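You operate a simulated robot arm through the tools that you are given. There is no shell and no other tool. Be economical: measure what you need, move in short steps, check, and stop when the job is done.

The job below is to be done with a simulated robot arm. You get a single attempt, and the scene is never put back.

## Task
Swap the worn wax ring for the green one; wax dial to 3.
Fine: worn ring in the REJECT tray; shut the cover again.

Only the result counts: the job must be done as asked and must still hold three seconds after the hand-in. Knocking over, shifting, dropping, spilling or breaking anything else fails it. A push-on lid holds only when it is set on centred and level and pressed home; a screw cap is set on level and turned clockwise until tight.

## Robot
A 7-joint arm with a two-finger gripper, on a carriage that runs on a rail from [-24.9, -74.2] to [50.8, 151.5] (x, y) and turns from -178 to 155 degrees about z. Base frame: it is fixed where the carriage stands at the start and does not move with it; the origin is on the floor, on the carriage's upright axis, x ahead of it, y to its left, z up; the surface under the hand at the start is at about z = 88. Units: cm, degrees, N and s.
Its first joint turns from -149.0 to 149.0 degrees. Places, roughly: blue knob [70, 20, 90]; green press button [100, 70, 90]; peg of the wax holder [70, 30, 90]; reject tray [60, 50, 90]; store button [80, 10, 90]; tension switch [70, 10, 90]; test block [80, 60, 90]; tester switch [90, 50, 90]; wax cover [70, 30, 100]; wax dial [80, 20, 90]. Payload 2.45 kg.
The TCP is the grasp point between the finger pads, 2.6 cm short of the fingertips. In the tool frame z runs along the fingers and y along their closing line. Largest opening 9.6 cm; the body of the gripper starts 6.9 cm behind the TCP.
Orientation is that of the tool frame in the base frame, as a unit quaternion [x, y, z, w]. With the fingers straight down and closing along the base's y, the tool's x points along the base's -x, its y along +y and its z along -z.

## Interface
- The arm moves only by the tool drive_tool. Its argument "rows" is a list of rows, each a list of 7 numbers: the shift along the base's x, y, z in cm, then the turn, a rotation vector about the base's x, y, z in degrees, then the finger opening in cm, from 0 to 9.6. In form: [[dx, dy, dz, rx, ry, rz, hand], ...]. A call has 1 to 12 rows; each row shifts and turns the commanded pose from where the row before left it. A row lasts 0.2 s, in which the tool goes at most 5 cm and 8.6 degrees; a call with a longer step from one row to the next is refused whole, and so is a gripper value outside its range. Where a pose cannot be reached the arm comes as near as it can. A force on the tool above 40 N (or 10 N above the force at the start of the call, whichever is more), or a blocked arm, ends the call early, and 0.2 s more pass. The fingers move at their own pace and stop on an object; they squeeze with about 33 N. The grip force told is the motor's: it shows also when the fingers shut on nothing. Time passes only in rows, and 0.2 s behind the last, so rows that do not move let the fingers close. It gives the time, the measured TCP pose, the force on the tool (base axes), the opening and the grip force at its end, in the units of the frame above (readings bear some noise), with the torque about the TCP (base axes, N m) and any sound that the robot's microphone picked up.
- Cameras (640 x 400 px; columns grow to the right, rows downward): "scene" is now at [3.72, 17.03, 165.25]; the picture's right is [0.03, -1.00, 0.00], its down [-0.67, -0.02, -0.74] and it looks along [0.74, 0.02, -0.67] (base axes); focal length 254 px, centre (320, 200). "wrist" rides on the gripper at [8.2, 0.3, -9.8] in the tool frame; the picture's right is [-0.04, 1.00, 0.00], its down [-0.73, -0.03, -0.68] and it looks along [-0.68, -0.03, 0.73] (tool axes); focal length 256 px, centre (320, 200).
- get_image(camera): a new picture of that camera. No time passes.
- lift_body(by): slides the trunk up (or, below 0, down) by that many cm; the arm and the scene camera ride with it, the base frame stays. It gives what a move gives, with no picture.
- roll_base(legs): drives the robot by 1 to 6 legs, each [ahead, left, turn to the left] in cm, cm and degrees, along the robot's own axes; the way and the turn of a leg run together, so that a leg with both is an arc; at most 150 cm and 180 degrees a leg. The arm and the cameras ride along, it lands a little off, and it stops where it bumps. It keeps to its track: a leg is cut to what the track allows. It gives what a move gives.
- pan_tilt(pan, tilt): turns the head with the scene camera to pan (to the left, within 155 degrees either way) and tilt (down, from -29 to 69), counted from straight ahead of the robot. It gives what a move gives.
- measure_at(camera, pixels): for up to 12 pixels [column, row] of the newest picture of that camera ("zoom" is the newest enlarged one), the place [x, y, z] in the base frame of the surface seen there, good to about 0.2 cm. No time passes.
- close_up(camera, box): a new picture of the part [left, top, right, bottom] of that camera's present view, enlarged. No time passes.
- job_done(): hands the job in; it is judged then, once.

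Go step by step. Measure first, check grasps and placings, and put right what went wrong. The budget is 80 turns and 48 pictures, counting those below and the enlarged ones. Unless the task says otherwise, let go and move clear before handing in, and close with one line.

The tools are called after ">>>" as name(argument=value, ...) on one line, values as JSON. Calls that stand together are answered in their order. drive_tool: Moves the arm, as the interface text tells. Its arguments: {"type":"object","properties":{"rows":{"type":"array"}},"required":["rows"]} The other tools are called the same way: lift_body (by) slides the trunk up or down; roll_base (legs) drives the base; pan_tilt (pan, tilt) turns the head that bears the scene camera; get_image (camera) takes a picture; measure_at (camera, pixels) gives the place of the surface under pixels of a picture; close_up (camera, box) takes an enlarged picture of a part of a camera's view; job_done () hands the job in.

At the start:

```text
time_s: 0.0
ee_pos: [88.78, 21.43, 126.67]
orientation: [0.0, 1.0, -0.001, 0.0]
force: [0.0, 0.5, -0.9]
torque: [0.03, 0.02, -0.01]
grip_width: 9.62
grip_force: 0.1
trunk travel left (down, up): [-65.0, 6.0]
robot x, y, heading: [0.07, 0.22, -0.0]
head pan, tilt: [1.5, 42.3]
```

scene: 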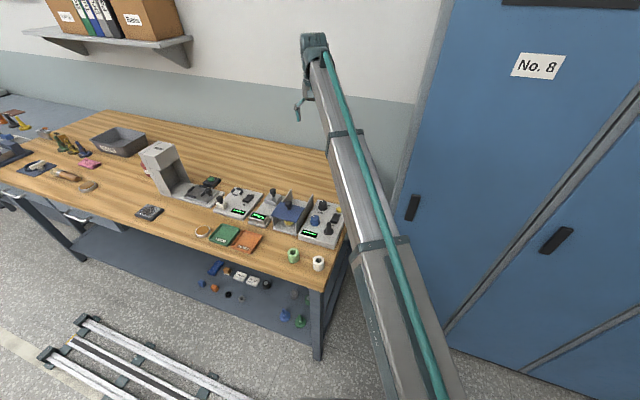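
wrist: 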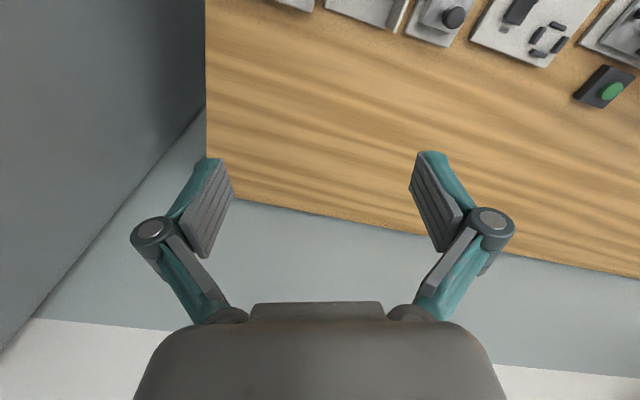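

The scene shows a machine panel around (280,210), rings near (293,255) and (318,263). I'll enlarge those areas.

>>> close_up(camera="scene", box=[190, 170, 350, 270])

>>> close_up(camera="scene", box=[0, 100, 200, 225])

```text
4.00 times, centred on (270, 220) of scene
```

zoom: 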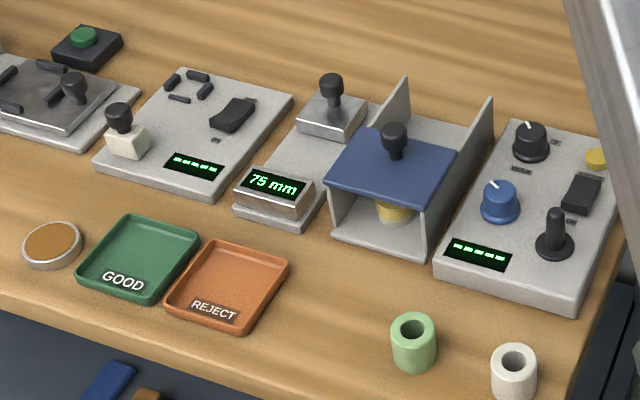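

```text
3.20 times, centred on (100, 162) of scene
```

zoom: 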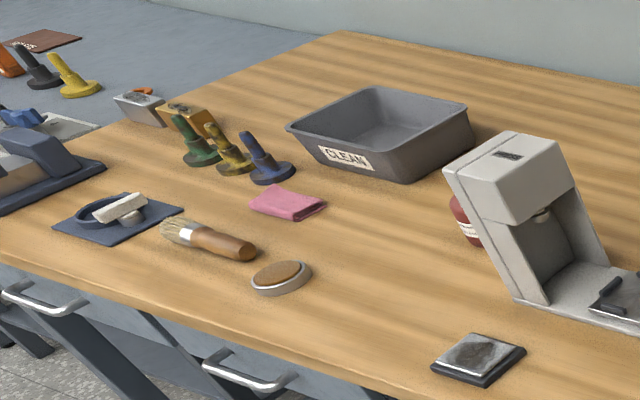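

The blue cover with a knob is the wax cover; the panel at right has two dials. I'll enlarge them more for detail and to measure.

>>> close_up(camera="scene", box=[265, 185, 355, 275])

```text
4.44 times, centred on (310, 230) of scene
```

zoom: 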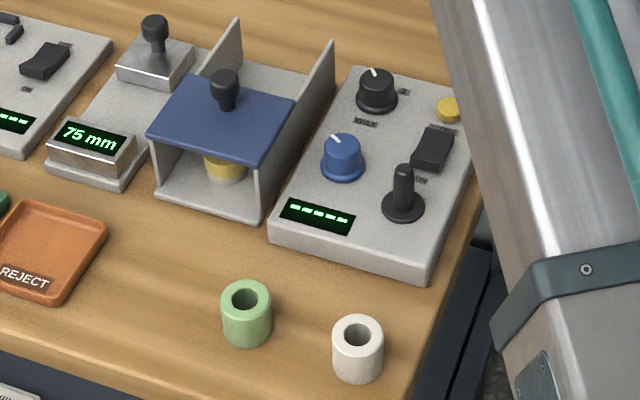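

I'll measure the cover, dial, green ring, tray and the holder.

>>> measure_at(camera="zoom", pixels=[[224, 76], [150, 130], [250, 157], [292, 98], [186, 78], [238, 22], [333, 46], [376, 76], [246, 287], [357, 322], [50, 250], [220, 190]])

>>> measure_at(camera="zoom", pixels=[[226, 165], [158, 195], [258, 216], [262, 170], [376, 110], [373, 70], [342, 142], [448, 105], [45, 204], [105, 225], [240, 340], [403, 170]])

```text
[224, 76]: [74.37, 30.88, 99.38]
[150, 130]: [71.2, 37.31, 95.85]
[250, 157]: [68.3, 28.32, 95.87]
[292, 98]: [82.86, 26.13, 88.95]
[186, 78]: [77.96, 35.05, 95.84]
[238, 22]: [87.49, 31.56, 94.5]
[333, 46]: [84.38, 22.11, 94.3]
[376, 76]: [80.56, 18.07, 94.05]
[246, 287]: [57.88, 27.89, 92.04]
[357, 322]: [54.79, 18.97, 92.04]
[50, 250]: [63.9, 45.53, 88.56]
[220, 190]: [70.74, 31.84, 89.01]
```

```text
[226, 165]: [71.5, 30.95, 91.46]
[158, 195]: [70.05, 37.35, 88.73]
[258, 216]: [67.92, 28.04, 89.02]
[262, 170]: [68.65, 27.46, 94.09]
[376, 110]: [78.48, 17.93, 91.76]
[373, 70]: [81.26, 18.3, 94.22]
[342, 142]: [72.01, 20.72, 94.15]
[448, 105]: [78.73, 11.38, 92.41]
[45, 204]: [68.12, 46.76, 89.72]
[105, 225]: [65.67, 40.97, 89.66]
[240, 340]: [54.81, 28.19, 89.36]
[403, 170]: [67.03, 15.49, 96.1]
```

Cover plate is at z≈95.9 with knob top at 99.4, its axis yawed about -18°; it appears to slide back along two walls. I'll bring the wrist camera over it for a closer look.

>>> drive_tool(rows=[[-3.6, 1.32, -1.83, 0, 0, -2.25, 6], [-3.6, 1.32, -1.83, 0, 0, -2.25, 6], [-3.6, 1.32, -1.83, 0, 0, -2.25, 6], [-3.6, 1.32, -1.83, 0, 0, -2.25, 6], [-3.6, 1.32, -1.83, 0, 0, -2.25, 6], [-3.6, 1.32, -1.83, 0, 0, -2.25, 6], [-3.6, 1.32, -1.83, 0, 0, -2.25, 6], [-3.6, 1.32, -1.83, 0, 0, -2.25, 6]])

>>> get_image(camera="wrist")

>>> get_image(camera="scene")

```text
time_s: 1.8
ee_pos: [59.82, 32.09, 112.17]
orientation: [0.158, 0.988, 0.0, 0.0]
force: [-0.3, -0.2, 0.4]
torque: [0.06, 0.04, -0.02]
grip_width: 5.98
grip_force: 0.1
trunk travel left (down, up): [-65.0, 6.0]
robot x, y, heading: [-0.01, -0.03, -0.1]
head pan, tilt: [1.5, 42.3]
```

```text
42 pictures are left
```

wrist: 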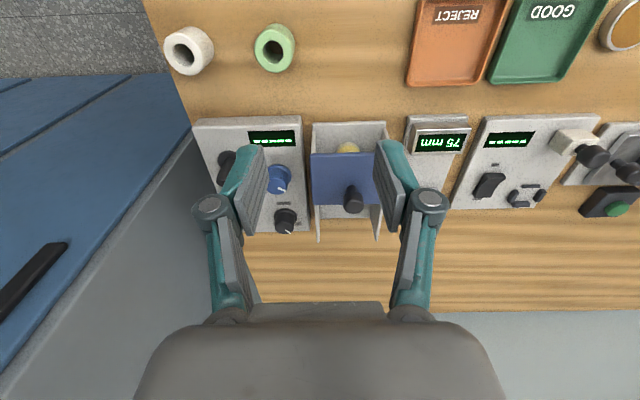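

```text
41 pictures are left
```

scene: 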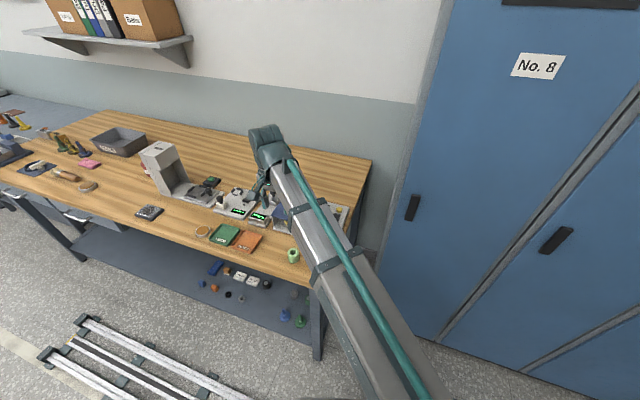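

The wrist view is aligned with the holder (cover at (345,180)). I'll zoom and measure there.

>>> close_up(camera="wrist", box=[190, 110, 400, 241])

>>> measure_at(camera="wrist", pixels=[[354, 198], [311, 154], [372, 152], [346, 148], [318, 240], [378, 239], [285, 216], [275, 47], [278, 180], [314, 124], [385, 124], [454, 45]])

```text
3.05 times, centred on (295, 176) of wrist
```

zoom: 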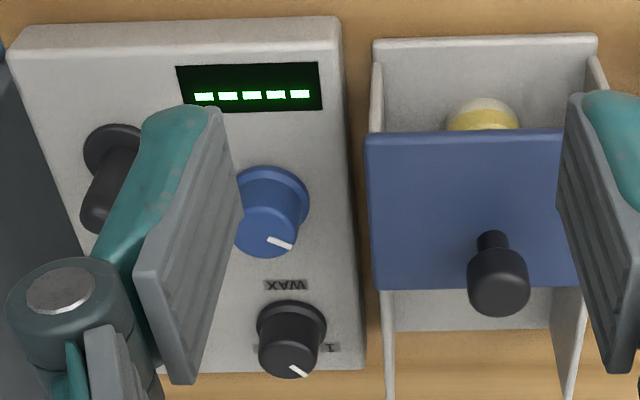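

```text
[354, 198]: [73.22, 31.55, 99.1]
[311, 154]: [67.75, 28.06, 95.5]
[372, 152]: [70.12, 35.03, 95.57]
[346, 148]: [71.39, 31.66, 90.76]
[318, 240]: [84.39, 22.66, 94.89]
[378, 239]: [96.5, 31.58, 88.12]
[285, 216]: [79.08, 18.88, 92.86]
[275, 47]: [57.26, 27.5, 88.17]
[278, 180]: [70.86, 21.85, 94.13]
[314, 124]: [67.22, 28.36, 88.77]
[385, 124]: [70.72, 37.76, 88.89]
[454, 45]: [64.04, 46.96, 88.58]
```

Wax dial is the black one next to the "WAX" label; the worn yellow ring is under the cover. I'll go over the cover knob and grip it.

>>> drive_tool(rows=[[3.5, -0.2, -1.5, 0, 0, 0, 5], [3.5, -0.2, -1.5, 0, 0, 0, 5], [3.5, -0.2, -1.5, 0, 0, 0, 5], [3.5, -0.2, -1.5, 0, 0, 0, 5], [0, 0, -2.4, 0, 0, 0, 5], [0, 0, -2.4, 0, 0, 0, 5], [0, 0, -2.2, 0, 0, 0, 5], [0, 0, 0, 0, 0, 0, 0], [0, 0, 0, 0, 0, 0, 0], [0, 0, 0, 0, 0, 0, 0]])

>>> get_image(camera="wrist")

```text
time_s: 4.0
ee_pos: [74.14, 31.27, 99.04]
orientation: [0.156, 0.988, 0.0, 0.0]
force: [3.2, 4.0, -2.1]
torque: [0.04, -0.28, 0.07]
grip_width: 2.46
grip_force: 45.1
trunk travel left (down, up): [-65.0, 6.0]
robot x, y, heading: [-0.1, -0.3, -0.2]
head pan, tilt: [1.5, 42.3]
```

```text
39 pictures are left
```

wrist: 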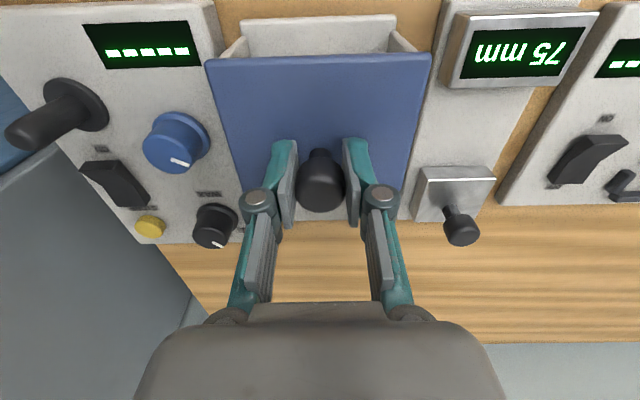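

The knob is gripped (2.46 cm). I'll slide it back along the walls a little to feel the motion.

>>> drive_tool(rows=[[0.95, -0.31, 0, 0, 0, 0, 0], [0.95, -0.31, 0, 0, 0, 0, 0], [0.95, -0.31, 0, 0, 0, 0, 0]])

>>> get_image(camera="wrist")

```text
time_s: 4.8
ee_pos: [76.87, 30.38, 99.03]
orientation: [0.155, 0.988, 0.001, 0.0]
force: [3.7, 9.1, -2.5]
torque: [0.21, 0.32, 0.02]
grip_width: 2.49
grip_force: 45.1
trunk travel left (down, up): [-65.0, 6.0]
robot x, y, heading: [0.23, -0.26, -0.2]
head pan, tilt: [1.5, 42.3]
```

```text
38 pictures are left
```

wrist: 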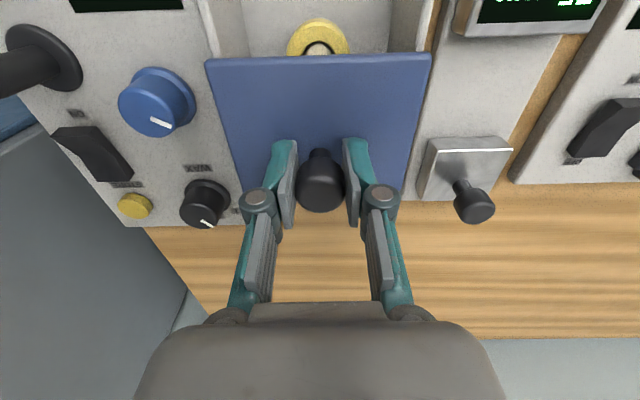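

It slides. I continue back with a slight correction for the side force.

>>> drive_tool(rows=[[1.0, -0.2, 0, 0, 0, 0, 0], [1.0, -0.28, 0, 0, 0, 0, 0], [1.0, -0.3, 0, 0, 0, 0, 0], [1.0, -0.3, 0, 0, 0, 0, 0], [1.0, -0.3, 0, 0, 0, 0, 0], [1.0, -0.3, 0, 0, 0, 0, 0]])

>>> get_image(camera="wrist")

```text
time_s: 6.2
ee_pos: [82.89, 28.39, 98.89]
orientation: [0.157, 0.988, -0.001, 0.0]
force: [-2.8, -12.2, -7.5]
torque: [-0.16, 0.12, -0.03]
grip_width: 2.46
grip_force: 45.0
trunk travel left (down, up): [-65.0, 6.0]
robot x, y, heading: [0.07, 0.1, -0.1]
head pan, tilt: [1.5, 42.3]
```

```text
37 pictures are left
```

wrist: 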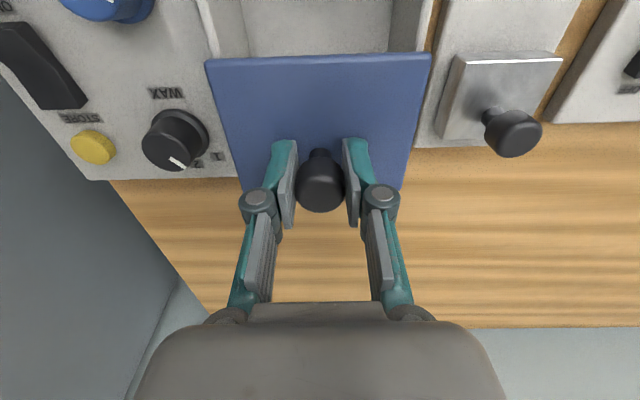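

The cover is 9 cm back. I'll release, rise and go back to view the exposed worn ring.

>>> drive_tool(rows=[[0, 0, 0, 0, 0, 0, 5], [0, 0, 0, 0, 0, 0, 5], [0, 0, 3.5, 0, 0, 0, 5], [0, 0, 4.5, 0, 0, 0, 5], [-4, 1.3, 1, 0, 0, 0, 5], [-4, 1.3, 1, 0, 0, 0, 5], [-4, 1.3, 0, 0, 0, 0, 7], [-4, 1.3, 0, 0, 0, 0, 9.5], [-4, 1.3, 0, 0, 0, 0, 9.5]])

>>> get_image(camera="wrist")

```text
time_s: 8.2
ee_pos: [62.84, 35.2, 108.88]
orientation: [0.156, 0.988, 0.0, 0.001]
force: [-0.1, 0.3, -0.3]
torque: [0.01, 0.0, 0.02]
grip_width: 9.52
grip_force: 0.1
trunk travel left (down, up): [-65.0, 6.0]
robot x, y, heading: [-0.1, 0.24, 0.0]
head pan, tilt: [1.5, 42.3]
```

```text
36 pictures are left
```

wrist: 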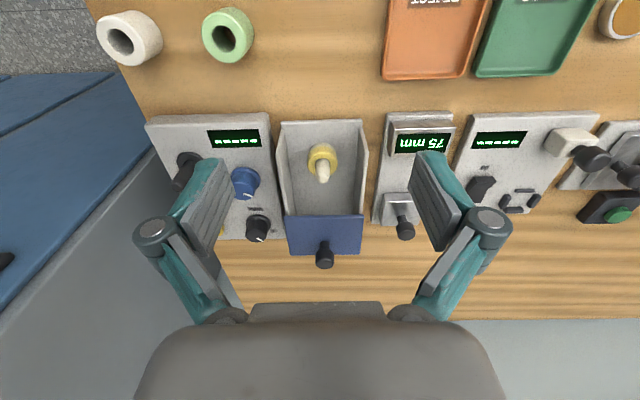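

>>> close_up(camera="wrist", box=[225, 105, 385, 205])

```text
4.00 times, centred on (305, 155) of wrist
```

zoom: 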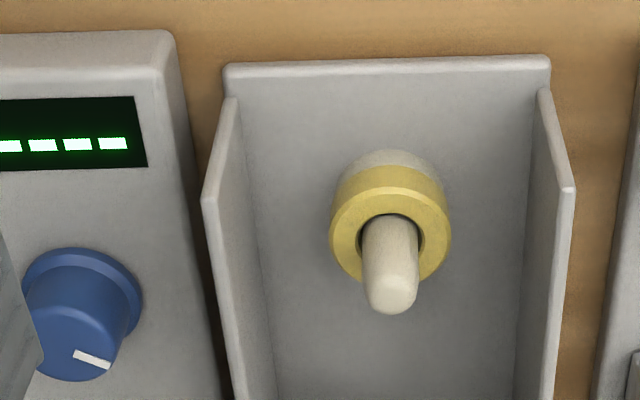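

The yellow ring sits on a peg above a pale boss. Measuring ring, peg top, walls.

>>> measure_at(camera="zoom", pixels=[[390, 205], [337, 240], [445, 240], [390, 175], [390, 158], [392, 295], [345, 270], [435, 270], [212, 195], [565, 190], [390, 148], [300, 260]])

>>> measure_at(camera="wrist", pixels=[[228, 52], [215, 42], [240, 42], [228, 18], [130, 45], [326, 242], [287, 216], [361, 215], [434, 55], [390, 65], [470, 65], [390, 75]])

```text
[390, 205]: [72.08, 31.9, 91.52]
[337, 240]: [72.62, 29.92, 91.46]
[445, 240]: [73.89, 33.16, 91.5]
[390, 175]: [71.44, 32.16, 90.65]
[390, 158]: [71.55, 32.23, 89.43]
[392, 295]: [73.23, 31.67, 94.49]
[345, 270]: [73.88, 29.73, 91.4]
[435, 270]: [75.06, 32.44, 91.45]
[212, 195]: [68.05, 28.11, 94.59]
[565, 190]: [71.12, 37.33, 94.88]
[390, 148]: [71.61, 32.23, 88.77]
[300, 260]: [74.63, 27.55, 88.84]
```

```text
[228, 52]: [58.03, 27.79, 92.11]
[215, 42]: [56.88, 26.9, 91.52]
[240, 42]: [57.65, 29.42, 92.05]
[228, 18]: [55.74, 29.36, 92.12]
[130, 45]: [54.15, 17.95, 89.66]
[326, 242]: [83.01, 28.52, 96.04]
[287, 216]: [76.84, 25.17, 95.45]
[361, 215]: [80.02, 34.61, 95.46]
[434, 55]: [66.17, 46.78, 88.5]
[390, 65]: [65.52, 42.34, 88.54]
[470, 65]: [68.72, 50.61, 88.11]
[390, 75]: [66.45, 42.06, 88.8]
```

Ring top z 91.5, centre about (73.2, 31.55), with the boss below z≈90. I'll descend around it with 4.6 cm opening and check before closing.

>>> drive_tool(rows=[[2.59, -0.91, -2.22, 0, 0, 0, 4.8], [2.59, -0.91, -2.22, 0, 0, 0, 4.8], [2.59, -0.91, -2.22, 0, 0, 0, 4.8], [2.59, -0.92, -2.22, 0, 0, 0, 4.8], [0, 0, -2.0, 0, 0, 0, 4.8], [0, 0, -2.0, 0, 0, 0, 4.8], [0, 0, 0, 0, 0, 0, 4.8]])

>>> get_image(camera="wrist")

```text
time_s: 9.8
ee_pos: [73.27, 31.47, 96.29]
orientation: [0.156, 0.988, 0.0, 0.0]
force: [0.3, 0.7, 0.8]
torque: [-0.02, -0.02, 0.0]
grip_width: 4.78
grip_force: 0.0
trunk travel left (down, up): [-65.0, 6.0]
robot x, y, heading: [-0.01, -0.3, -0.1]
head pan, tilt: [1.5, 42.3]
```

```text
34 pictures are left
```

wrist: 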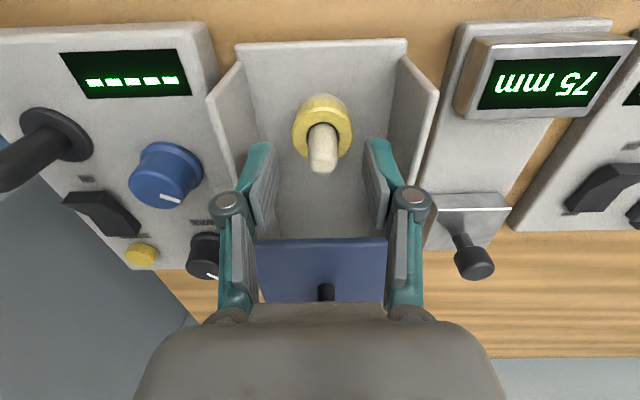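

Column alignment is good (peg at 322); in the fore-aft direction I'd like another measure.

>>> measure_at(camera="wrist", pixels=[[322, 104], [322, 113], [300, 128], [346, 128], [300, 145], [345, 145], [322, 162], [322, 157], [338, 155], [306, 155]])

```text
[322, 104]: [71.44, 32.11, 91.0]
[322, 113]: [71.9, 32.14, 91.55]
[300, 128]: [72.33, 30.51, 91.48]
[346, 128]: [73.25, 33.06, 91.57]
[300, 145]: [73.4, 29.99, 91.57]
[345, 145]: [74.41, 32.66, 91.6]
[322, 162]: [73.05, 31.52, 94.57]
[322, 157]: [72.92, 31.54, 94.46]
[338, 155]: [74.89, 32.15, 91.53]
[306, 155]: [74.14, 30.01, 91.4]
```

Ring centre ≈ (73.1, 31.57), so the alignment is good. Descend and close.

>>> drive_tool(rows=[[-0.1, 0.05, -2.0, 0, 0, 0, 4.8], [0, 0, -2.0, 0, 0, 0, 4.8], [0, 0, 0, 0, 0, 0, 4.8], [0, 0, 0, 0, 0, 0, 0], [0, 0, 0, 0, 0, 0, 0], [0, 0, 0, 0, 0, 0, 0]])

```text
time_s: 11.2
ee_pos: [73.17, 31.71, 92.3]
orientation: [0.157, 0.988, 0.0, 0.0]
force: [2.9, 4.4, 2.5]
torque: [0.13, -0.08, 0.01]
grip_width: 3.79
grip_force: 32.8
trunk travel left (down, up): [-65.0, 6.0]
robot x, y, heading: [0.06, 0.1, -0.0]
head pan, tilt: [1.5, 42.3]
```

Gripped at 3.79 cm. Lift straight up gently, then check.

>>> drive_tool(rows=[[0, 0, 0.8, 0, 0, 0, 0], [0, 0, 1.2, 0, 0, 0, 0], [0, 0, 2.0, 0, 0, 0, 0], [0, 0, 3.0, 0, 0, 0, 0], [0, 0, 4.0, 0, 0, 0, 0]])

>>> get_image(camera="wrist")

```text
time_s: 12.4
ee_pos: [73.13, 31.57, 103.22]
orientation: [0.156, 0.988, 0.0, 0.0]
force: [0.2, 1.4, -1.0]
torque: [0.02, 0.01, 0.01]
grip_width: 3.79
grip_force: 33.0
trunk travel left (down, up): [-65.0, 6.0]
robot x, y, heading: [-0.08, -0.42, -0.2]
head pan, tilt: [1.5, 42.3]
```

```text
33 pictures are left
```

wrist: 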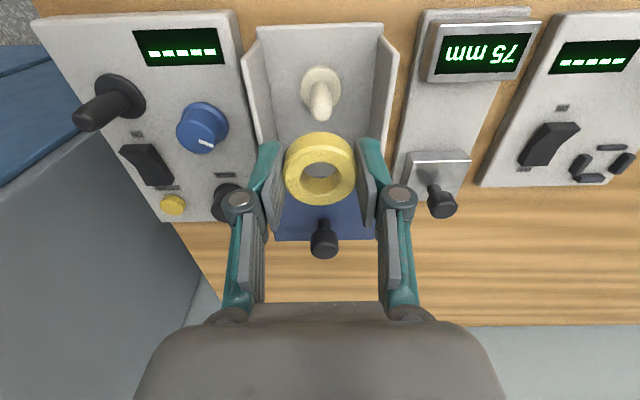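

The worn ring is held. Carry it over toward the REJECT tray and look.

>>> drive_tool(rows=[[-1.8, 2.95, 0, 0, 0, 0, 0], [-1.8, 2.95, 0, 0, 0, 0, 0], [-1.8, 2.95, 0, 0, 0, 0, 0], [-1.8, 2.95, 0, 0, 0, 0, 0], [-1.8, 2.95, 0, 0, 0, 0, 0], [0, 0, 0, 0, 0, 0, 0]])

>>> get_image(camera="wrist")

>>> close_up(camera="scene", box=[190, 170, 350, 270])

```text
time_s: 13.8
ee_pos: [64.19, 46.29, 103.19]
orientation: [0.156, 0.988, 0.001, 0.0]
force: [-0.3, 0.7, 0.2]
torque: [-0.02, -0.02, -0.01]
grip_width: 3.81
grip_force: 33.0
trunk travel left (down, up): [-65.0, 6.0]
robot x, y, heading: [0.36, 0.05, -0.2]
head pan, tilt: [1.5, 42.3]
```

```text
32 pictures are left
```

wrist: 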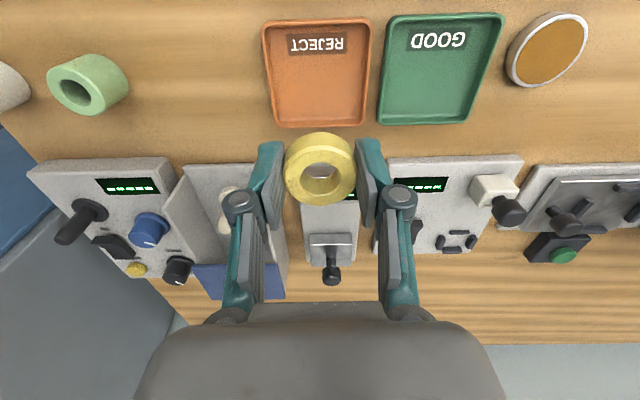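

```text
4.00 times, centred on (270, 220) of scene
```

zoom: 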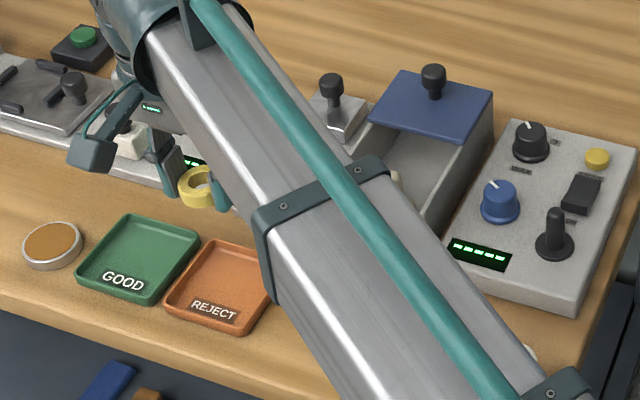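

Measuring tray corners in the wrist picture.

>>> measure_at(camera="wrist", pixels=[[266, 26], [368, 24], [277, 125], [366, 123], [320, 78], [320, 122], [90, 90], [236, 198]])

```text
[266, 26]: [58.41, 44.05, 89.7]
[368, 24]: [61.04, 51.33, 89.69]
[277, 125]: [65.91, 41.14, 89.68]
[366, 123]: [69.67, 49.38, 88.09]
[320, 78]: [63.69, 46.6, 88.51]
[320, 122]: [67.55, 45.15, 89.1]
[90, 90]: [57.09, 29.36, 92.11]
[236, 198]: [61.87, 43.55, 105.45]
```

Tray centre (63.7, 46.6), floor 88.5. Lower, then open just slightly.

>>> drive_tool(rows=[[-0.5, 0.3, -3.5, 0, 0, 0, 0], [0, 0, -3.5, 0, 0, 0, 0], [0, 0, -2.8, 0, 0, 0, 0], [0, 0, -1.5, 0, 0, 0, 0], [0, 0, -0.5, 0, 0, 0, 0], [0, 0, 0, 0, 0, 0, 0], [0, 0, 0, 0, 0, 0, 4.7], [0, 0, 0, 0, 0, 0, 4.7], [0, 0, 2, 0, 0, 0, 4.7], [0, 0, 4, 0, 0, 0, 5], [0, 0, 4, 0, 0, 0, 5]])

>>> get_image(camera="wrist")

```text
time_s: 16.2
ee_pos: [63.49, 46.76, 101.33]
orientation: [0.157, 0.988, 0.0, 0.0]
force: [0.1, -0.5, 0.0]
torque: [-0.02, 0.0, -0.02]
grip_width: 5.01
grip_force: 0.0
trunk travel left (down, up): [-65.0, 6.0]
robot x, y, heading: [0.36, -0.04, -0.3]
head pan, tilt: [1.5, 42.3]
```

```text
30 pictures are left
```

wrist: 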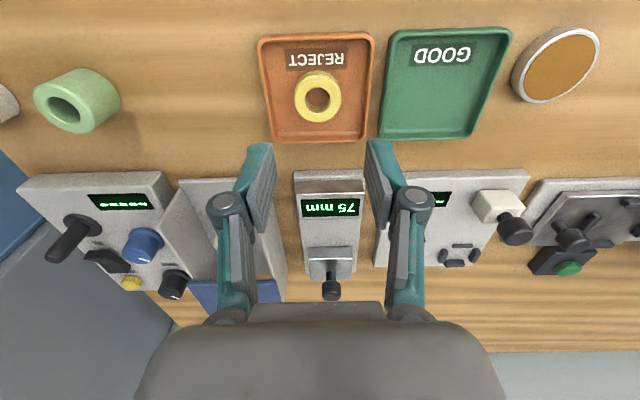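

The worn ring lies in the REJECT tray. Next go above the green ring.

>>> drive_tool(rows=[[-1.26, -3.7, 0.4, 0, 0, 0, 6], [-1.26, -3.7, 0.4, 0, 0, 0, 6], [-1.26, -3.7, 0.4, 0, 0, 0, 6], [-1.26, -3.7, 0.4, 0, 0, 0, 6], [-1.26, -3.7, 0.4, 0, 0, 0, 6], [0, 0, 0, 0, 0, 0, 6]])

>>> close_up(camera="wrist", box=[240, 50, 400, 150])

```text
time_s: 17.6
ee_pos: [57.43, 28.18, 103.41]
orientation: [0.156, 0.988, 0.0, 0.0]
force: [-0.1, -0.3, -0.5]
torque: [0.0, -0.01, -0.01]
grip_width: 6.0
grip_force: 0.0
trunk travel left (down, up): [-65.0, 6.0]
robot x, y, heading: [0.42, -0.01, 0.0]
head pan, tilt: [1.5, 42.3]
```

```text
4.00 times, centred on (320, 100) of wrist
```

zoom: 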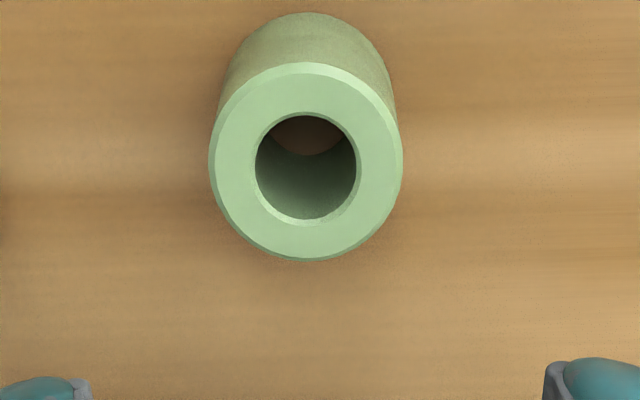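

>>> measure_at(camera="zoom", pixels=[[306, 72], [306, 252], [218, 162], [394, 162], [306, 108], [306, 232], [248, 162], [364, 162], [306, 30]])

```text
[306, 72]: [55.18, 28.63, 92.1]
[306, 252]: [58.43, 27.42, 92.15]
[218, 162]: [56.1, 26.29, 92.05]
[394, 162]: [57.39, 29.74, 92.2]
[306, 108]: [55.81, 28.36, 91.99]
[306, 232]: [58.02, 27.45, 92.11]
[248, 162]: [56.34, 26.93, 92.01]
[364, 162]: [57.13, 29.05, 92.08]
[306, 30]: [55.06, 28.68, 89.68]
```

Green ring centre (56.8, 28.0), OD 3.8, height 4.1. Descend to TCP z 91.4 and grip.

>>> drive_tool(rows=[[-0.62, -0.15, -3, 0, 0, 0, 6], [0, 0, -4, 0, 0, 0, 6], [0, 0, -3.5, 0, 0, 0, 6], [0, 0, -1.5, 0, 0, 0, 6], [0, 0, 0, 0, 0, 0, 6], [0, 0, 0, 0, 0, 0, 0], [0, 0, 0, 0, 0, 0, 0], [0, 0, 0, 0, 0, 0, 0], [0, 0, 2, 0, 0, 0, 0], [0, 0, 4, 0, 0, 0, 0], [0, 0, 4, 0, 0, 0, 0], [0, 0, 2, 0, 0, 0, 0]])

>>> get_image(camera="wrist")

```text
time_s: 20.2
ee_pos: [56.6, 27.87, 103.57]
orientation: [0.156, 0.988, 0.0, 0.0]
force: [-0.7, -0.7, -0.2]
torque: [0.0, 0.0, 0.01]
grip_width: 3.85
grip_force: 33.3
trunk travel left (down, up): [-65.0, 6.0]
robot x, y, heading: [0.09, 0.15, -0.1]
head pan, tilt: [1.5, 42.3]
```

```text
28 pictures are left
```

wrist: 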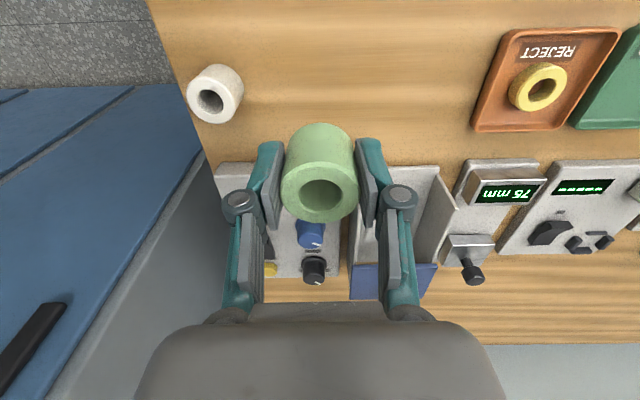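

Held. I'll measure the ring in hand, then move above the peg (TCP z 104 leaves the ring bottom above 100).

>>> measure_at(camera="wrist", pixels=[[320, 170], [320, 218], [288, 192], [352, 192], [300, 192], [341, 192]])

>>> drive_tool(rows=[[3, 0.7, 0.5, 0, 0, 0, 0], [3, 0.7, 0.5, 0, 0, 0, 0], [3, 0.6, 0, 0, 0, 0, 0], [3, 0.6, 0, 0, 0, 0, 0], [0, 0.6, 0, 0, 0, 0, 0], [0, 0, 0, 0, 0, 0, 0]])

>>> get_image(camera="wrist")

```text
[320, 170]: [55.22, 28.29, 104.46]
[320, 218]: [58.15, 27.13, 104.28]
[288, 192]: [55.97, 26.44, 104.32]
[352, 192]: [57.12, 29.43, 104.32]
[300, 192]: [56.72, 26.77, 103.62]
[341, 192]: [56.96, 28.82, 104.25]
```

```text
time_s: 21.6
ee_pos: [68.72, 31.17, 104.56]
orientation: [0.156, 0.988, 0.0, 0.001]
force: [0.1, -0.1, 0.1]
torque: [0.02, 0.03, 0.0]
grip_width: 3.83
grip_force: 32.8
trunk travel left (down, up): [-65.0, 6.0]
robot x, y, heading: [-0.26, -0.05, 0.3]
head pan, tilt: [1.5, 42.3]
```

```text
27 pictures are left
```

wrist: 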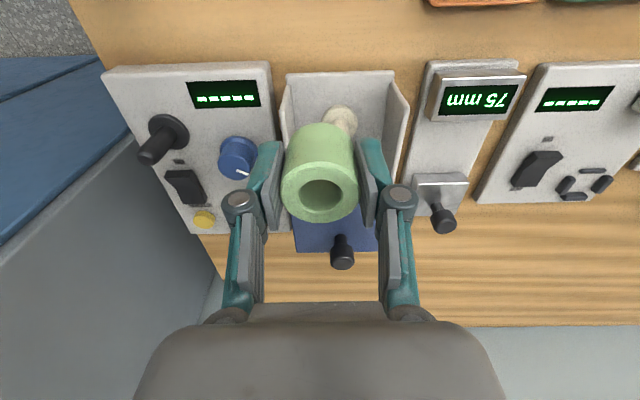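

Ring is centred in the hand. I'll back off a bit to measure the peg itself unobstructed.

>>> drive_tool(rows=[[-3.5, 1.4, 0, 0, 0, 0, 0], [-3.5, 1.4, 0, 0, 0, 0, 0], [0, 0, 0, 0, 0, 0, 0]])

>>> close_up(camera="wrist", box=[260, 110, 400, 198])

```text
time_s: 22.4
ee_pos: [61.41, 34.0, 104.34]
orientation: [0.157, 0.988, 0.0, 0.001]
force: [-0.1, -0.9, 0.0]
torque: [0.0, -0.01, 0.0]
grip_width: 3.83
grip_force: 33.1
trunk travel left (down, up): [-65.0, 6.0]
robot x, y, heading: [0.29, 0.15, -0.2]
head pan, tilt: [1.5, 42.3]
```

```text
4.55 times, centred on (330, 154) of wrist
```

zoom: 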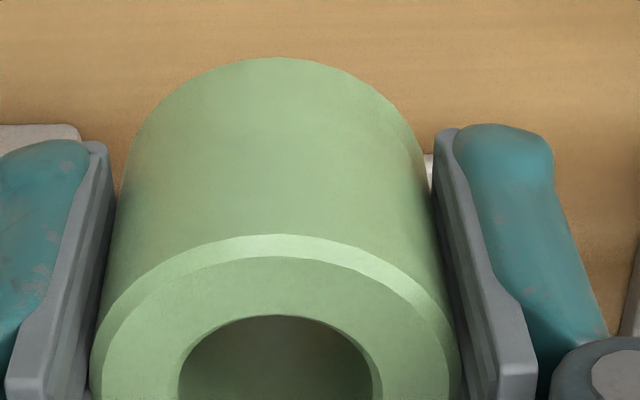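

Hidden behind the ring; from directly above the peg it showed at row ~95, so I'll go there.

>>> drive_tool(rows=[[4, -0.8, 0, 0, 0, 0, 0], [4, -0.8, 0, 0, 0, 0, 0], [3.72, -0.8, 0, 0, 0, 0, 0], [0, 0, 0, 0, 0, 0, 0]])

>>> close_up(camera="wrist", box=[240, 40, 400, 140])

```text
time_s: 23.4
ee_pos: [73.25, 31.56, 104.22]
orientation: [0.157, 0.988, 0.0, 0.0]
force: [0.0, 0.7, -0.5]
torque: [-0.04, -0.01, -0.01]
grip_width: 3.86
grip_force: 33.2
trunk travel left (down, up): [-65.0, 6.0]
robot x, y, heading: [-0.17, 0.22, 0.2]
head pan, tilt: [1.5, 42.3]
```

```text
4.00 times, centred on (320, 90) of wrist
```

zoom: 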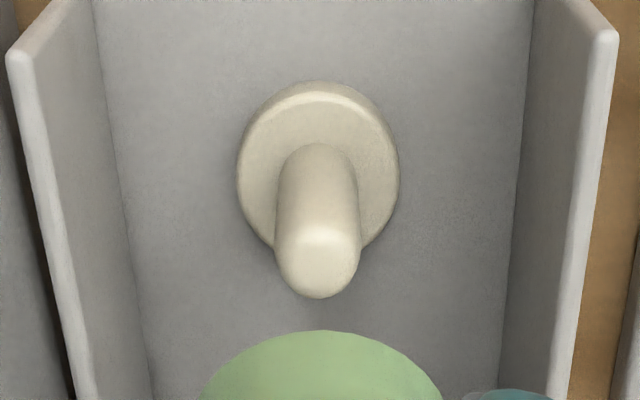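

>>> measure_at(camera="zoom", pixels=[[318, 100], [242, 175], [394, 175], [318, 135], [318, 200], [290, 200], [348, 200], [318, 240], [318, 260], [318, 285], [285, 265], [352, 265]])

```text
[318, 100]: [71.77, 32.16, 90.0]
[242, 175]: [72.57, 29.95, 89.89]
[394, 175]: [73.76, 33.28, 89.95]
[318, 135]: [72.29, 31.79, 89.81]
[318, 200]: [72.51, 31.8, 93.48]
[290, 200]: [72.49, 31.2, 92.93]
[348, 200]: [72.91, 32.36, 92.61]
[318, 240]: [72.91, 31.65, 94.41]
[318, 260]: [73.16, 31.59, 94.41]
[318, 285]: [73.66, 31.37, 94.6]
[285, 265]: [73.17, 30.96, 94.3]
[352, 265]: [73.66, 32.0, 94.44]
```

Peg centre ≈ (73.27, 31.55), the hand is right on it. Lower the ring over the peg gently.

>>> drive_tool(rows=[[0, 0, -3, 0, 0, 0, 0], [0, 0, -2.5, 0, 0, 0, 0], [0, 0, 0, 0, 0, 0, 0], [0, 0, -1, 0, 0, 0, 0], [0, 0, -1, 0, 0, 0, 0], [0, 0, -1, 0, 0, 0, 0], [0, 0, -1, 0, 0, 0, 0], [0, 0, -0.6, 0, 0, 0, 0], [0, 0, -0.4, 0, 0, 0, 0], [0, 0, 0, 0, 0, 0, 0]])

>>> get_image(camera="wrist")

```text
time_s: 25.6
ee_pos: [73.35, 31.6, 93.86]
orientation: [0.157, 0.988, 0.001, 0.0]
force: [-1.5, 0.6, -1.1]
torque: [0.02, 0.03, -0.01]
grip_width: 3.83
grip_force: 32.8
trunk travel left (down, up): [-65.0, 6.0]
robot x, y, heading: [0.46, 0.01, -0.1]
head pan, tilt: [1.5, 42.3]
```

```text
24 pictures are left
```

wrist: 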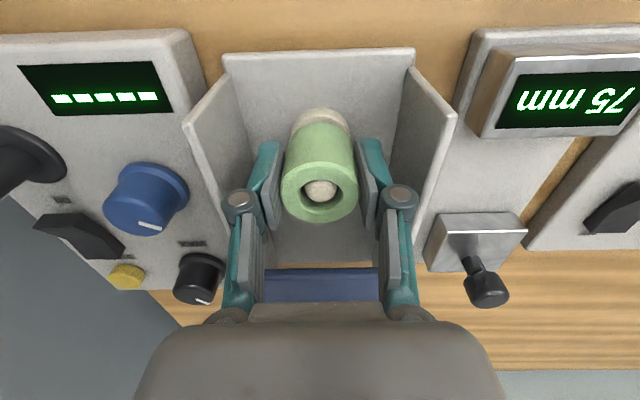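

The ring is on the peg. Lower to contact, release and rise.

>>> drive_tool(rows=[[0, 0, -0.3, 0, 0, 0, 0], [0, 0, -0.2, 0, 0, 0, 0], [0, 0, -0.1, 0, 0, 0, 0]])

```text
time_s: 26.4
ee_pos: [73.35, 31.62, 93.39]
orientation: [0.157, 0.988, 0.001, 0.0]
force: [-2.9, -0.8, 0.4]
torque: [-0.01, 0.04, -0.01]
grip_width: 3.86
grip_force: 33.5
trunk travel left (down, up): [-65.0, 6.0]
robot x, y, heading: [-0.06, 0.37, 0.1]
head pan, tilt: [1.5, 42.3]
```

>>> drive_tool(rows=[[0, 0, -0.1, 0, 0, 0, 0], [0, 0, 0, 0, 0, 0, 4.8], [0, 0, 0, 0, 0, 0, 4.8], [0, 0, 0, 0, 0, 0, 4.8], [0, 0, 1.5, 0, 0, 0, 4.8], [0, 0, 3, 0, 0, 0, 4.8], [0, 0, 4, 0, 0, 0, 4.8], [0, 0, 2, 0, 0, 0, 4.8]])

>>> get_image(camera="wrist")

```text
time_s: 28.2
ee_pos: [73.56, 31.64, 103.65]
orientation: [0.157, 0.988, -0.001, 0.0]
force: [0.0, 0.5, -0.8]
torque: [0.03, 0.01, 0.0]
grip_width: 4.79
grip_force: 0.0
trunk travel left (down, up): [-65.0, 6.0]
robot x, y, heading: [0.19, -0.01, -0.0]
head pan, tilt: [1.5, 42.3]
```

```text
23 pictures are left
```

wrist: 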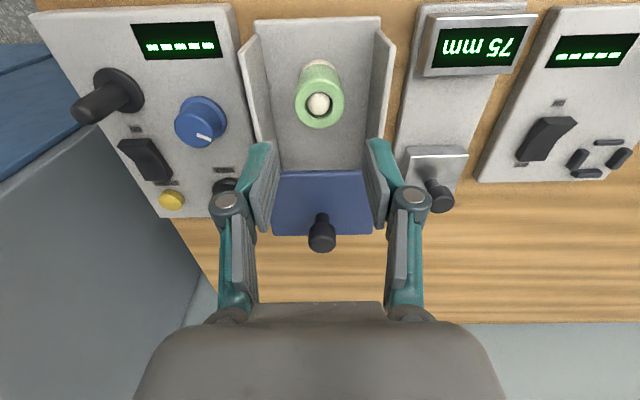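

>>> close_up(camera="wrist", box=[260, 40, 380, 115])

>>> measure_at(camera="wrist", pixels=[[302, 103], [338, 103], [319, 124], [319, 85], [319, 63], [322, 245], [272, 172], [364, 172]])

```text
5.33 times, centred on (320, 78) of wrist
```

zoom: 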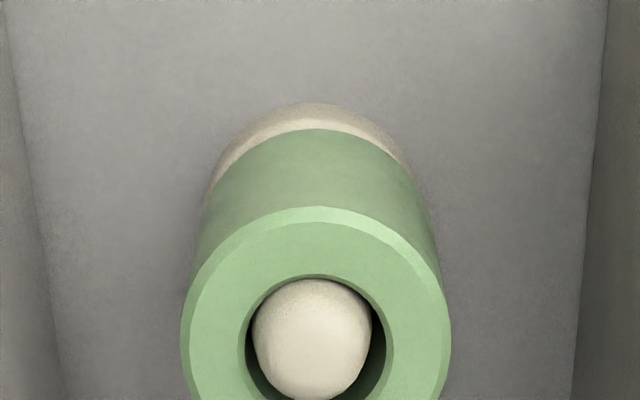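

```text
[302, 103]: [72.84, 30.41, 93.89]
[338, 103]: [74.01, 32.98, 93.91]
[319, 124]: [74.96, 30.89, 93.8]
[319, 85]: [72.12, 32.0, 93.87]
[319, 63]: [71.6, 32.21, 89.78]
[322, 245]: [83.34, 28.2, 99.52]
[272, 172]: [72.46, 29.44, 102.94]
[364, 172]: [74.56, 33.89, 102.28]
```

Ring seated (top 93.9, flush on the boss). Now grip the cover knob again and slide it shut.

>>> drive_tool(rows=[[3.1, -1.07, 0, 0, 0, 0, 5], [3.1, -1.07, 0, 0, 0, 0, 5], [3.1, -1.07, 0, 0, 0, 0, 5], [0, 0, -2.3, 0, 0, 0, 5], [0, 0, -2.35, 0, 0, 0, 5], [0, 0, 0, 0, 0, 0, 0], [0, 0, 0, 0, 0, 0, 0], [0, 0, 0, 0, 0, 0, 0]])

```text
time_s: 30.0
ee_pos: [82.68, 28.36, 99.08]
orientation: [0.156, 0.988, 0.0, -0.001]
force: [0.0, 1.0, -2.3]
torque: [0.0, -0.12, 0.08]
grip_width: 2.49
grip_force: 45.1
trunk travel left (down, up): [-65.0, 6.0]
robot x, y, heading: [0.11, 0.11, -0.1]
head pan, tilt: [1.5, 42.3]
```

>>> drive_tool(rows=[[-0.95, 0.315, 0, 0, 0, 0, 0], [-0.95, 0.315, 0, 0, 0, 0, 0], [-0.95, 0.315, 0, 0, 0, 0, 0], [-0.95, 0.315, 0, 0, 0, 0, 0], [-0.95, 0.315, 0, 0, 0, 0, 0], [-0.95, 0.315, 0, 0, 0, 0, 0], [-0.95, 0.315, 0, 0, 0, 0, 0], [-0.95, 0.315, 0, 0, 0, 0, 0], [-0.95, 0.315, 0, 0, 0, 0, 0]])

>>> drive_tool(rows=[[-0.19, 0.06, 0, 0, 0, 0, 0], [-0.19, 0.06, 0, 0, 0, 0, 0], [-0.19, 0.06, 0, 0, 0, 0, 0]])

```text
time_s: 32.0
ee_pos: [74.13, 31.38, 99.12]
orientation: [0.156, 0.988, 0.0, 0.0]
force: [2.5, 11.9, -1.1]
torque: [-0.04, -0.64, 0.07]
grip_width: 2.45
grip_force: 45.3
trunk travel left (down, up): [-65.0, 6.0]
robot x, y, heading: [0.17, -0.21, -0.0]
head pan, tilt: [1.5, 42.3]
```

```text
time_s: 32.8
ee_pos: [73.73, 31.46, 99.06]
orientation: [0.155, 0.988, 0.0, 0.001]
force: [13.1, 13.6, 3.4]
torque: [0.53, 0.87, 0.2]
grip_width: 2.48
grip_force: 45.2
trunk travel left (down, up): [-65.0, 6.0]
robot x, y, heading: [-0.33, -0.01, 0.1]
head pan, tilt: [1.5, 42.3]
```

The force builds at the stop: cover shut. Release, rise and go look at the wax dial.

>>> drive_tool(rows=[[0.1, 0, 0, 0, 0, 0, 0], [0, 0, 0, 0, 0, 0, 5], [0, 0, 0, 0, 0, 0, 5], [0, 0, 4, 0, 0, 0, 5], [0, 0, 4, 0, 0, 0, 5], [-1.3, -3.2, 0, 0, 0, 0, 9], [-1.3, -3.2, 0, 0, 0, 0, 9], [-1.3, -3.2, 0, 0, 0, 0, 9]])

>>> get_image(camera="wrist")

```text
time_s: 34.6
ee_pos: [69.61, 21.91, 107.14]
orientation: [0.157, 0.988, 0.001, 0.0]
force: [0.7, 0.0, -0.4]
torque: [0.01, 0.01, -0.01]
grip_width: 9.01
grip_force: 0.1
trunk travel left (down, up): [-65.0, 6.0]
robot x, y, heading: [0.02, -0.07, -0.1]
head pan, tilt: [1.5, 42.3]
```

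```text
21 pictures are left
```

wrist: 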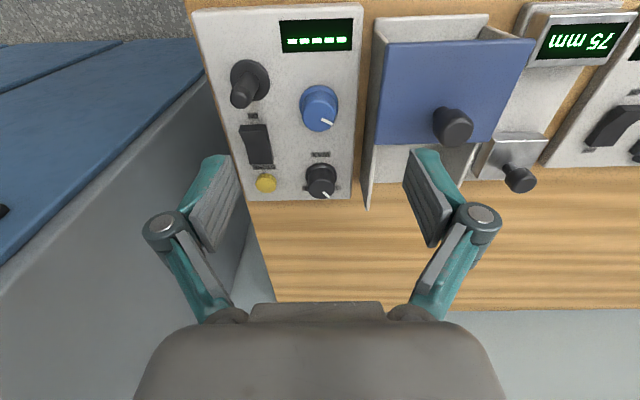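

>>> close_up(camera="wrist", box=[272, 140, 372, 202])

>>> close_up(camera="scene", box=[290, 195, 354, 235])

```text
6.40 times, centred on (322, 171) of wrist
```

zoom: 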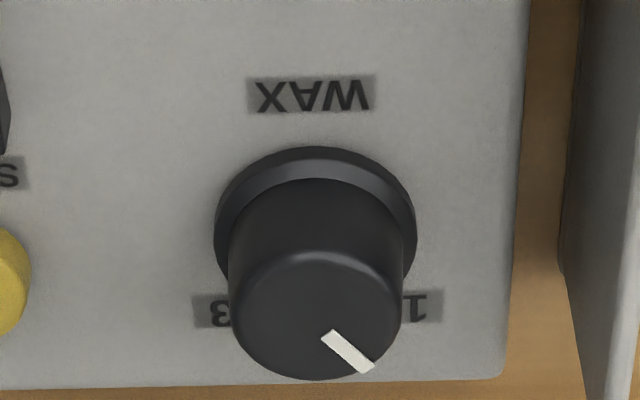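

```text
10.00 times, centred on (322, 215) of scene
```

zoom: 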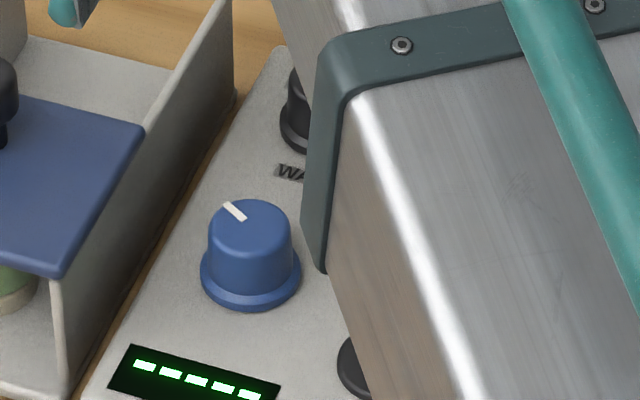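

Labels 1 and 3 are visible, others are hidden behind the knob. I'll view from further ahead.

>>> drive_tool(rows=[[3.8, -1.2, 0, 0, 0, 0, 9], [3.8, -1.2, 0, 0, 0, 0, 9], [3.8, -1.2, 0, 0, 0, 0, 9], [0, 0, 0, 0, 0, 0, 9]])

>>> get_image(camera="wrist")

```text
time_s: 35.6
ee_pos: [80.92, 18.19, 107.3]
orientation: [0.157, 0.988, 0.0, 0.001]
force: [0.0, 0.2, -0.3]
torque: [0.05, 0.01, 0.01]
grip_width: 8.99
grip_force: 0.0
trunk travel left (down, up): [-65.0, 6.0]
robot x, y, heading: [0.22, -0.2, 0.1]
head pan, tilt: [1.5, 42.3]
```

```text
18 pictures are left
```

wrist: 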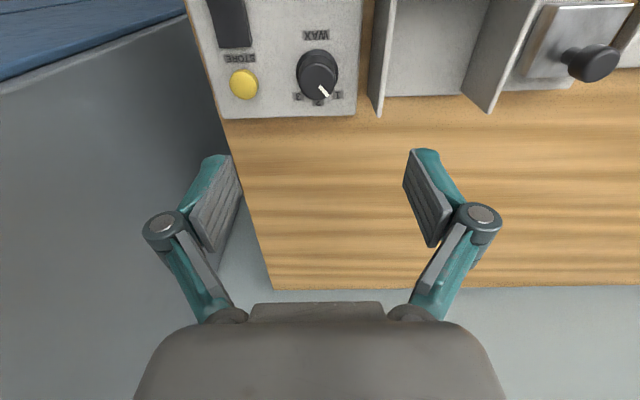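

>>> close_up(camera="wrist", box=[276, 22, 364, 122])

```text
4.00 times, centred on (320, 72) of wrist
```

zoom: 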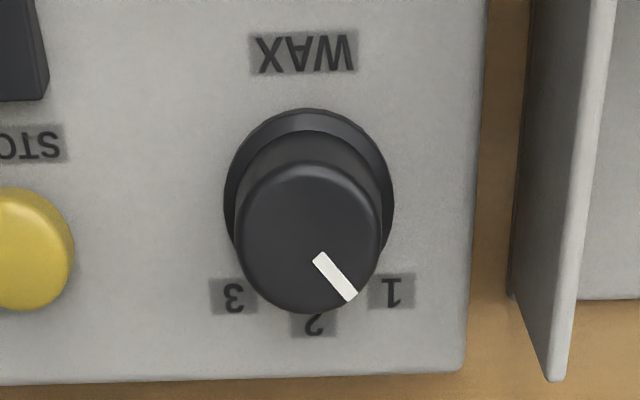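

>>> measure_at(camera="zoom", pixels=[[234, 295], [313, 324], [391, 291], [320, 262], [349, 294], [240, 232], [381, 232], [310, 175], [310, 300], [310, 240], [228, 205], [391, 205]])

```text
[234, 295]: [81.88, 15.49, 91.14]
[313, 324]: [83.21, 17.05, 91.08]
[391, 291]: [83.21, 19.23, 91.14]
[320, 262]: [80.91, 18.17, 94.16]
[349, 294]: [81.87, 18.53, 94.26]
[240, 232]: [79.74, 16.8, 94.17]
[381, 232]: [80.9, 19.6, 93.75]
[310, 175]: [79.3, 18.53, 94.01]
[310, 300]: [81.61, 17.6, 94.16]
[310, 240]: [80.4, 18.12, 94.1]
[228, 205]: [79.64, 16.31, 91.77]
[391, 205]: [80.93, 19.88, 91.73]
```

Pointer is at 1 (≈+39° from the panel axis); 3 is at ≈-41°. Knob centre (80.4, 18.1), top 94.2. I'll pre-turn +40°, and lower around the knob with tips above the flange, then grip.

>>> drive_tool(rows=[[-0.5, -0.1, 0, 0, 0, 8, 4.6], [0, 0, 0, 0, 0, 8, 4.6], [0, 0, 0, 0, 0, 8, 4.6], [0, 0, -2, 0, 0, 8, 4.6], [0, 0, -2, 0, 0, 8, 4.6], [0, 0, -3, 0, 0, 0, 4.6], [0, 0, -3, 0, 0, 0, 4.6], [0, 0, -2.6, 0, 0, 0, 4.6], [0, 0, 0, 0, 0, 0, 4.6]])

>>> get_image(camera="wrist")

```text
time_s: 37.6
ee_pos: [80.61, 18.16, 94.46]
orientation: [-0.191, 0.982, 0.0, 0.0]
force: [-0.6, 0.3, 0.0]
torque: [-0.02, -0.01, 0.01]
grip_width: 4.59
grip_force: 0.1
trunk travel left (down, up): [-65.0, 6.0]
robot x, y, heading: [-0.1, 0.16, -0.1]
head pan, tilt: [1.5, 42.3]
```

```text
16 pictures are left
```

wrist: 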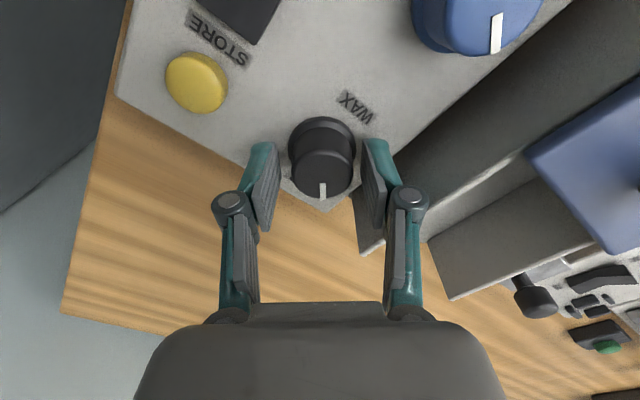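

The finger line matches the pointer; I'll check fore-aft centring on the knob before closing.

>>> measure_at(camera="wrist", pixels=[[322, 156], [322, 184], [322, 196], [300, 176], [345, 176], [322, 170]])

```text
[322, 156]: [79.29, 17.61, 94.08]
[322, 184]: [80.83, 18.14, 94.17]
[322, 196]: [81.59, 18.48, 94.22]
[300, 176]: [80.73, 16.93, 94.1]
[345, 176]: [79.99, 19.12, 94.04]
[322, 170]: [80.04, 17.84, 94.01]
```

Small shift of -0.2 and +0.2 z, then grip and turn 80° clockwise.

>>> drive_tool(rows=[[-0.2, -0.08, 0.2, 0, 0, 0, 4.6], [0, 0, 0, 0, 0, 0, 0], [0, 0, 0, 0, 0, 0, 0], [0, 0, 0, 0, 0, 0, 0]])

>>> drive_tool(rows=[[0, 0, 0, 0, 0, -8, 0], [0, 0, 0, 0, 0, -8, 0], [0, 0, 0, 0, 0, -8, 0], [0, 0, 0, 0, 0, -8, 0], [0, 0, 0, 0, 0, -8, 0]])

>>> get_image(camera="wrist")

```text
time_s: 38.6
ee_pos: [80.4, 18.07, 94.63]
orientation: [-0.19, 0.982, -0.001, 0.0]
force: [-3.7, 5.3, 1.7]
torque: [0.23, 0.1, -0.06]
grip_width: 3.38
grip_force: 45.0
trunk travel left (down, up): [-65.0, 6.0]
robot x, y, heading: [0.13, 0.05, -0.0]
head pan, tilt: [1.5, 42.3]
```

```text
time_s: 39.8
ee_pos: [80.39, 18.22, 94.63]
orientation: [0.157, 0.988, 0.001, 0.0]
force: [-0.2, 16.6, 13.5]
torque: [0.51, 0.55, 0.02]
grip_width: 3.34
grip_force: 45.2
trunk travel left (down, up): [-65.0, 6.0]
robot x, y, heading: [0.23, 0.24, 0.0]
head pan, tilt: [1.5, 42.3]
```

```text
15 pictures are left
```

wrist: 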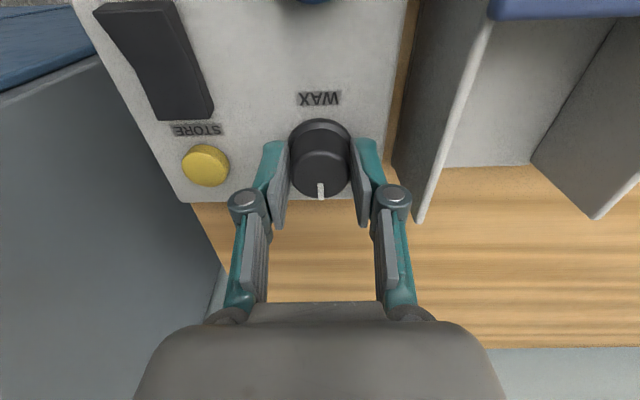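

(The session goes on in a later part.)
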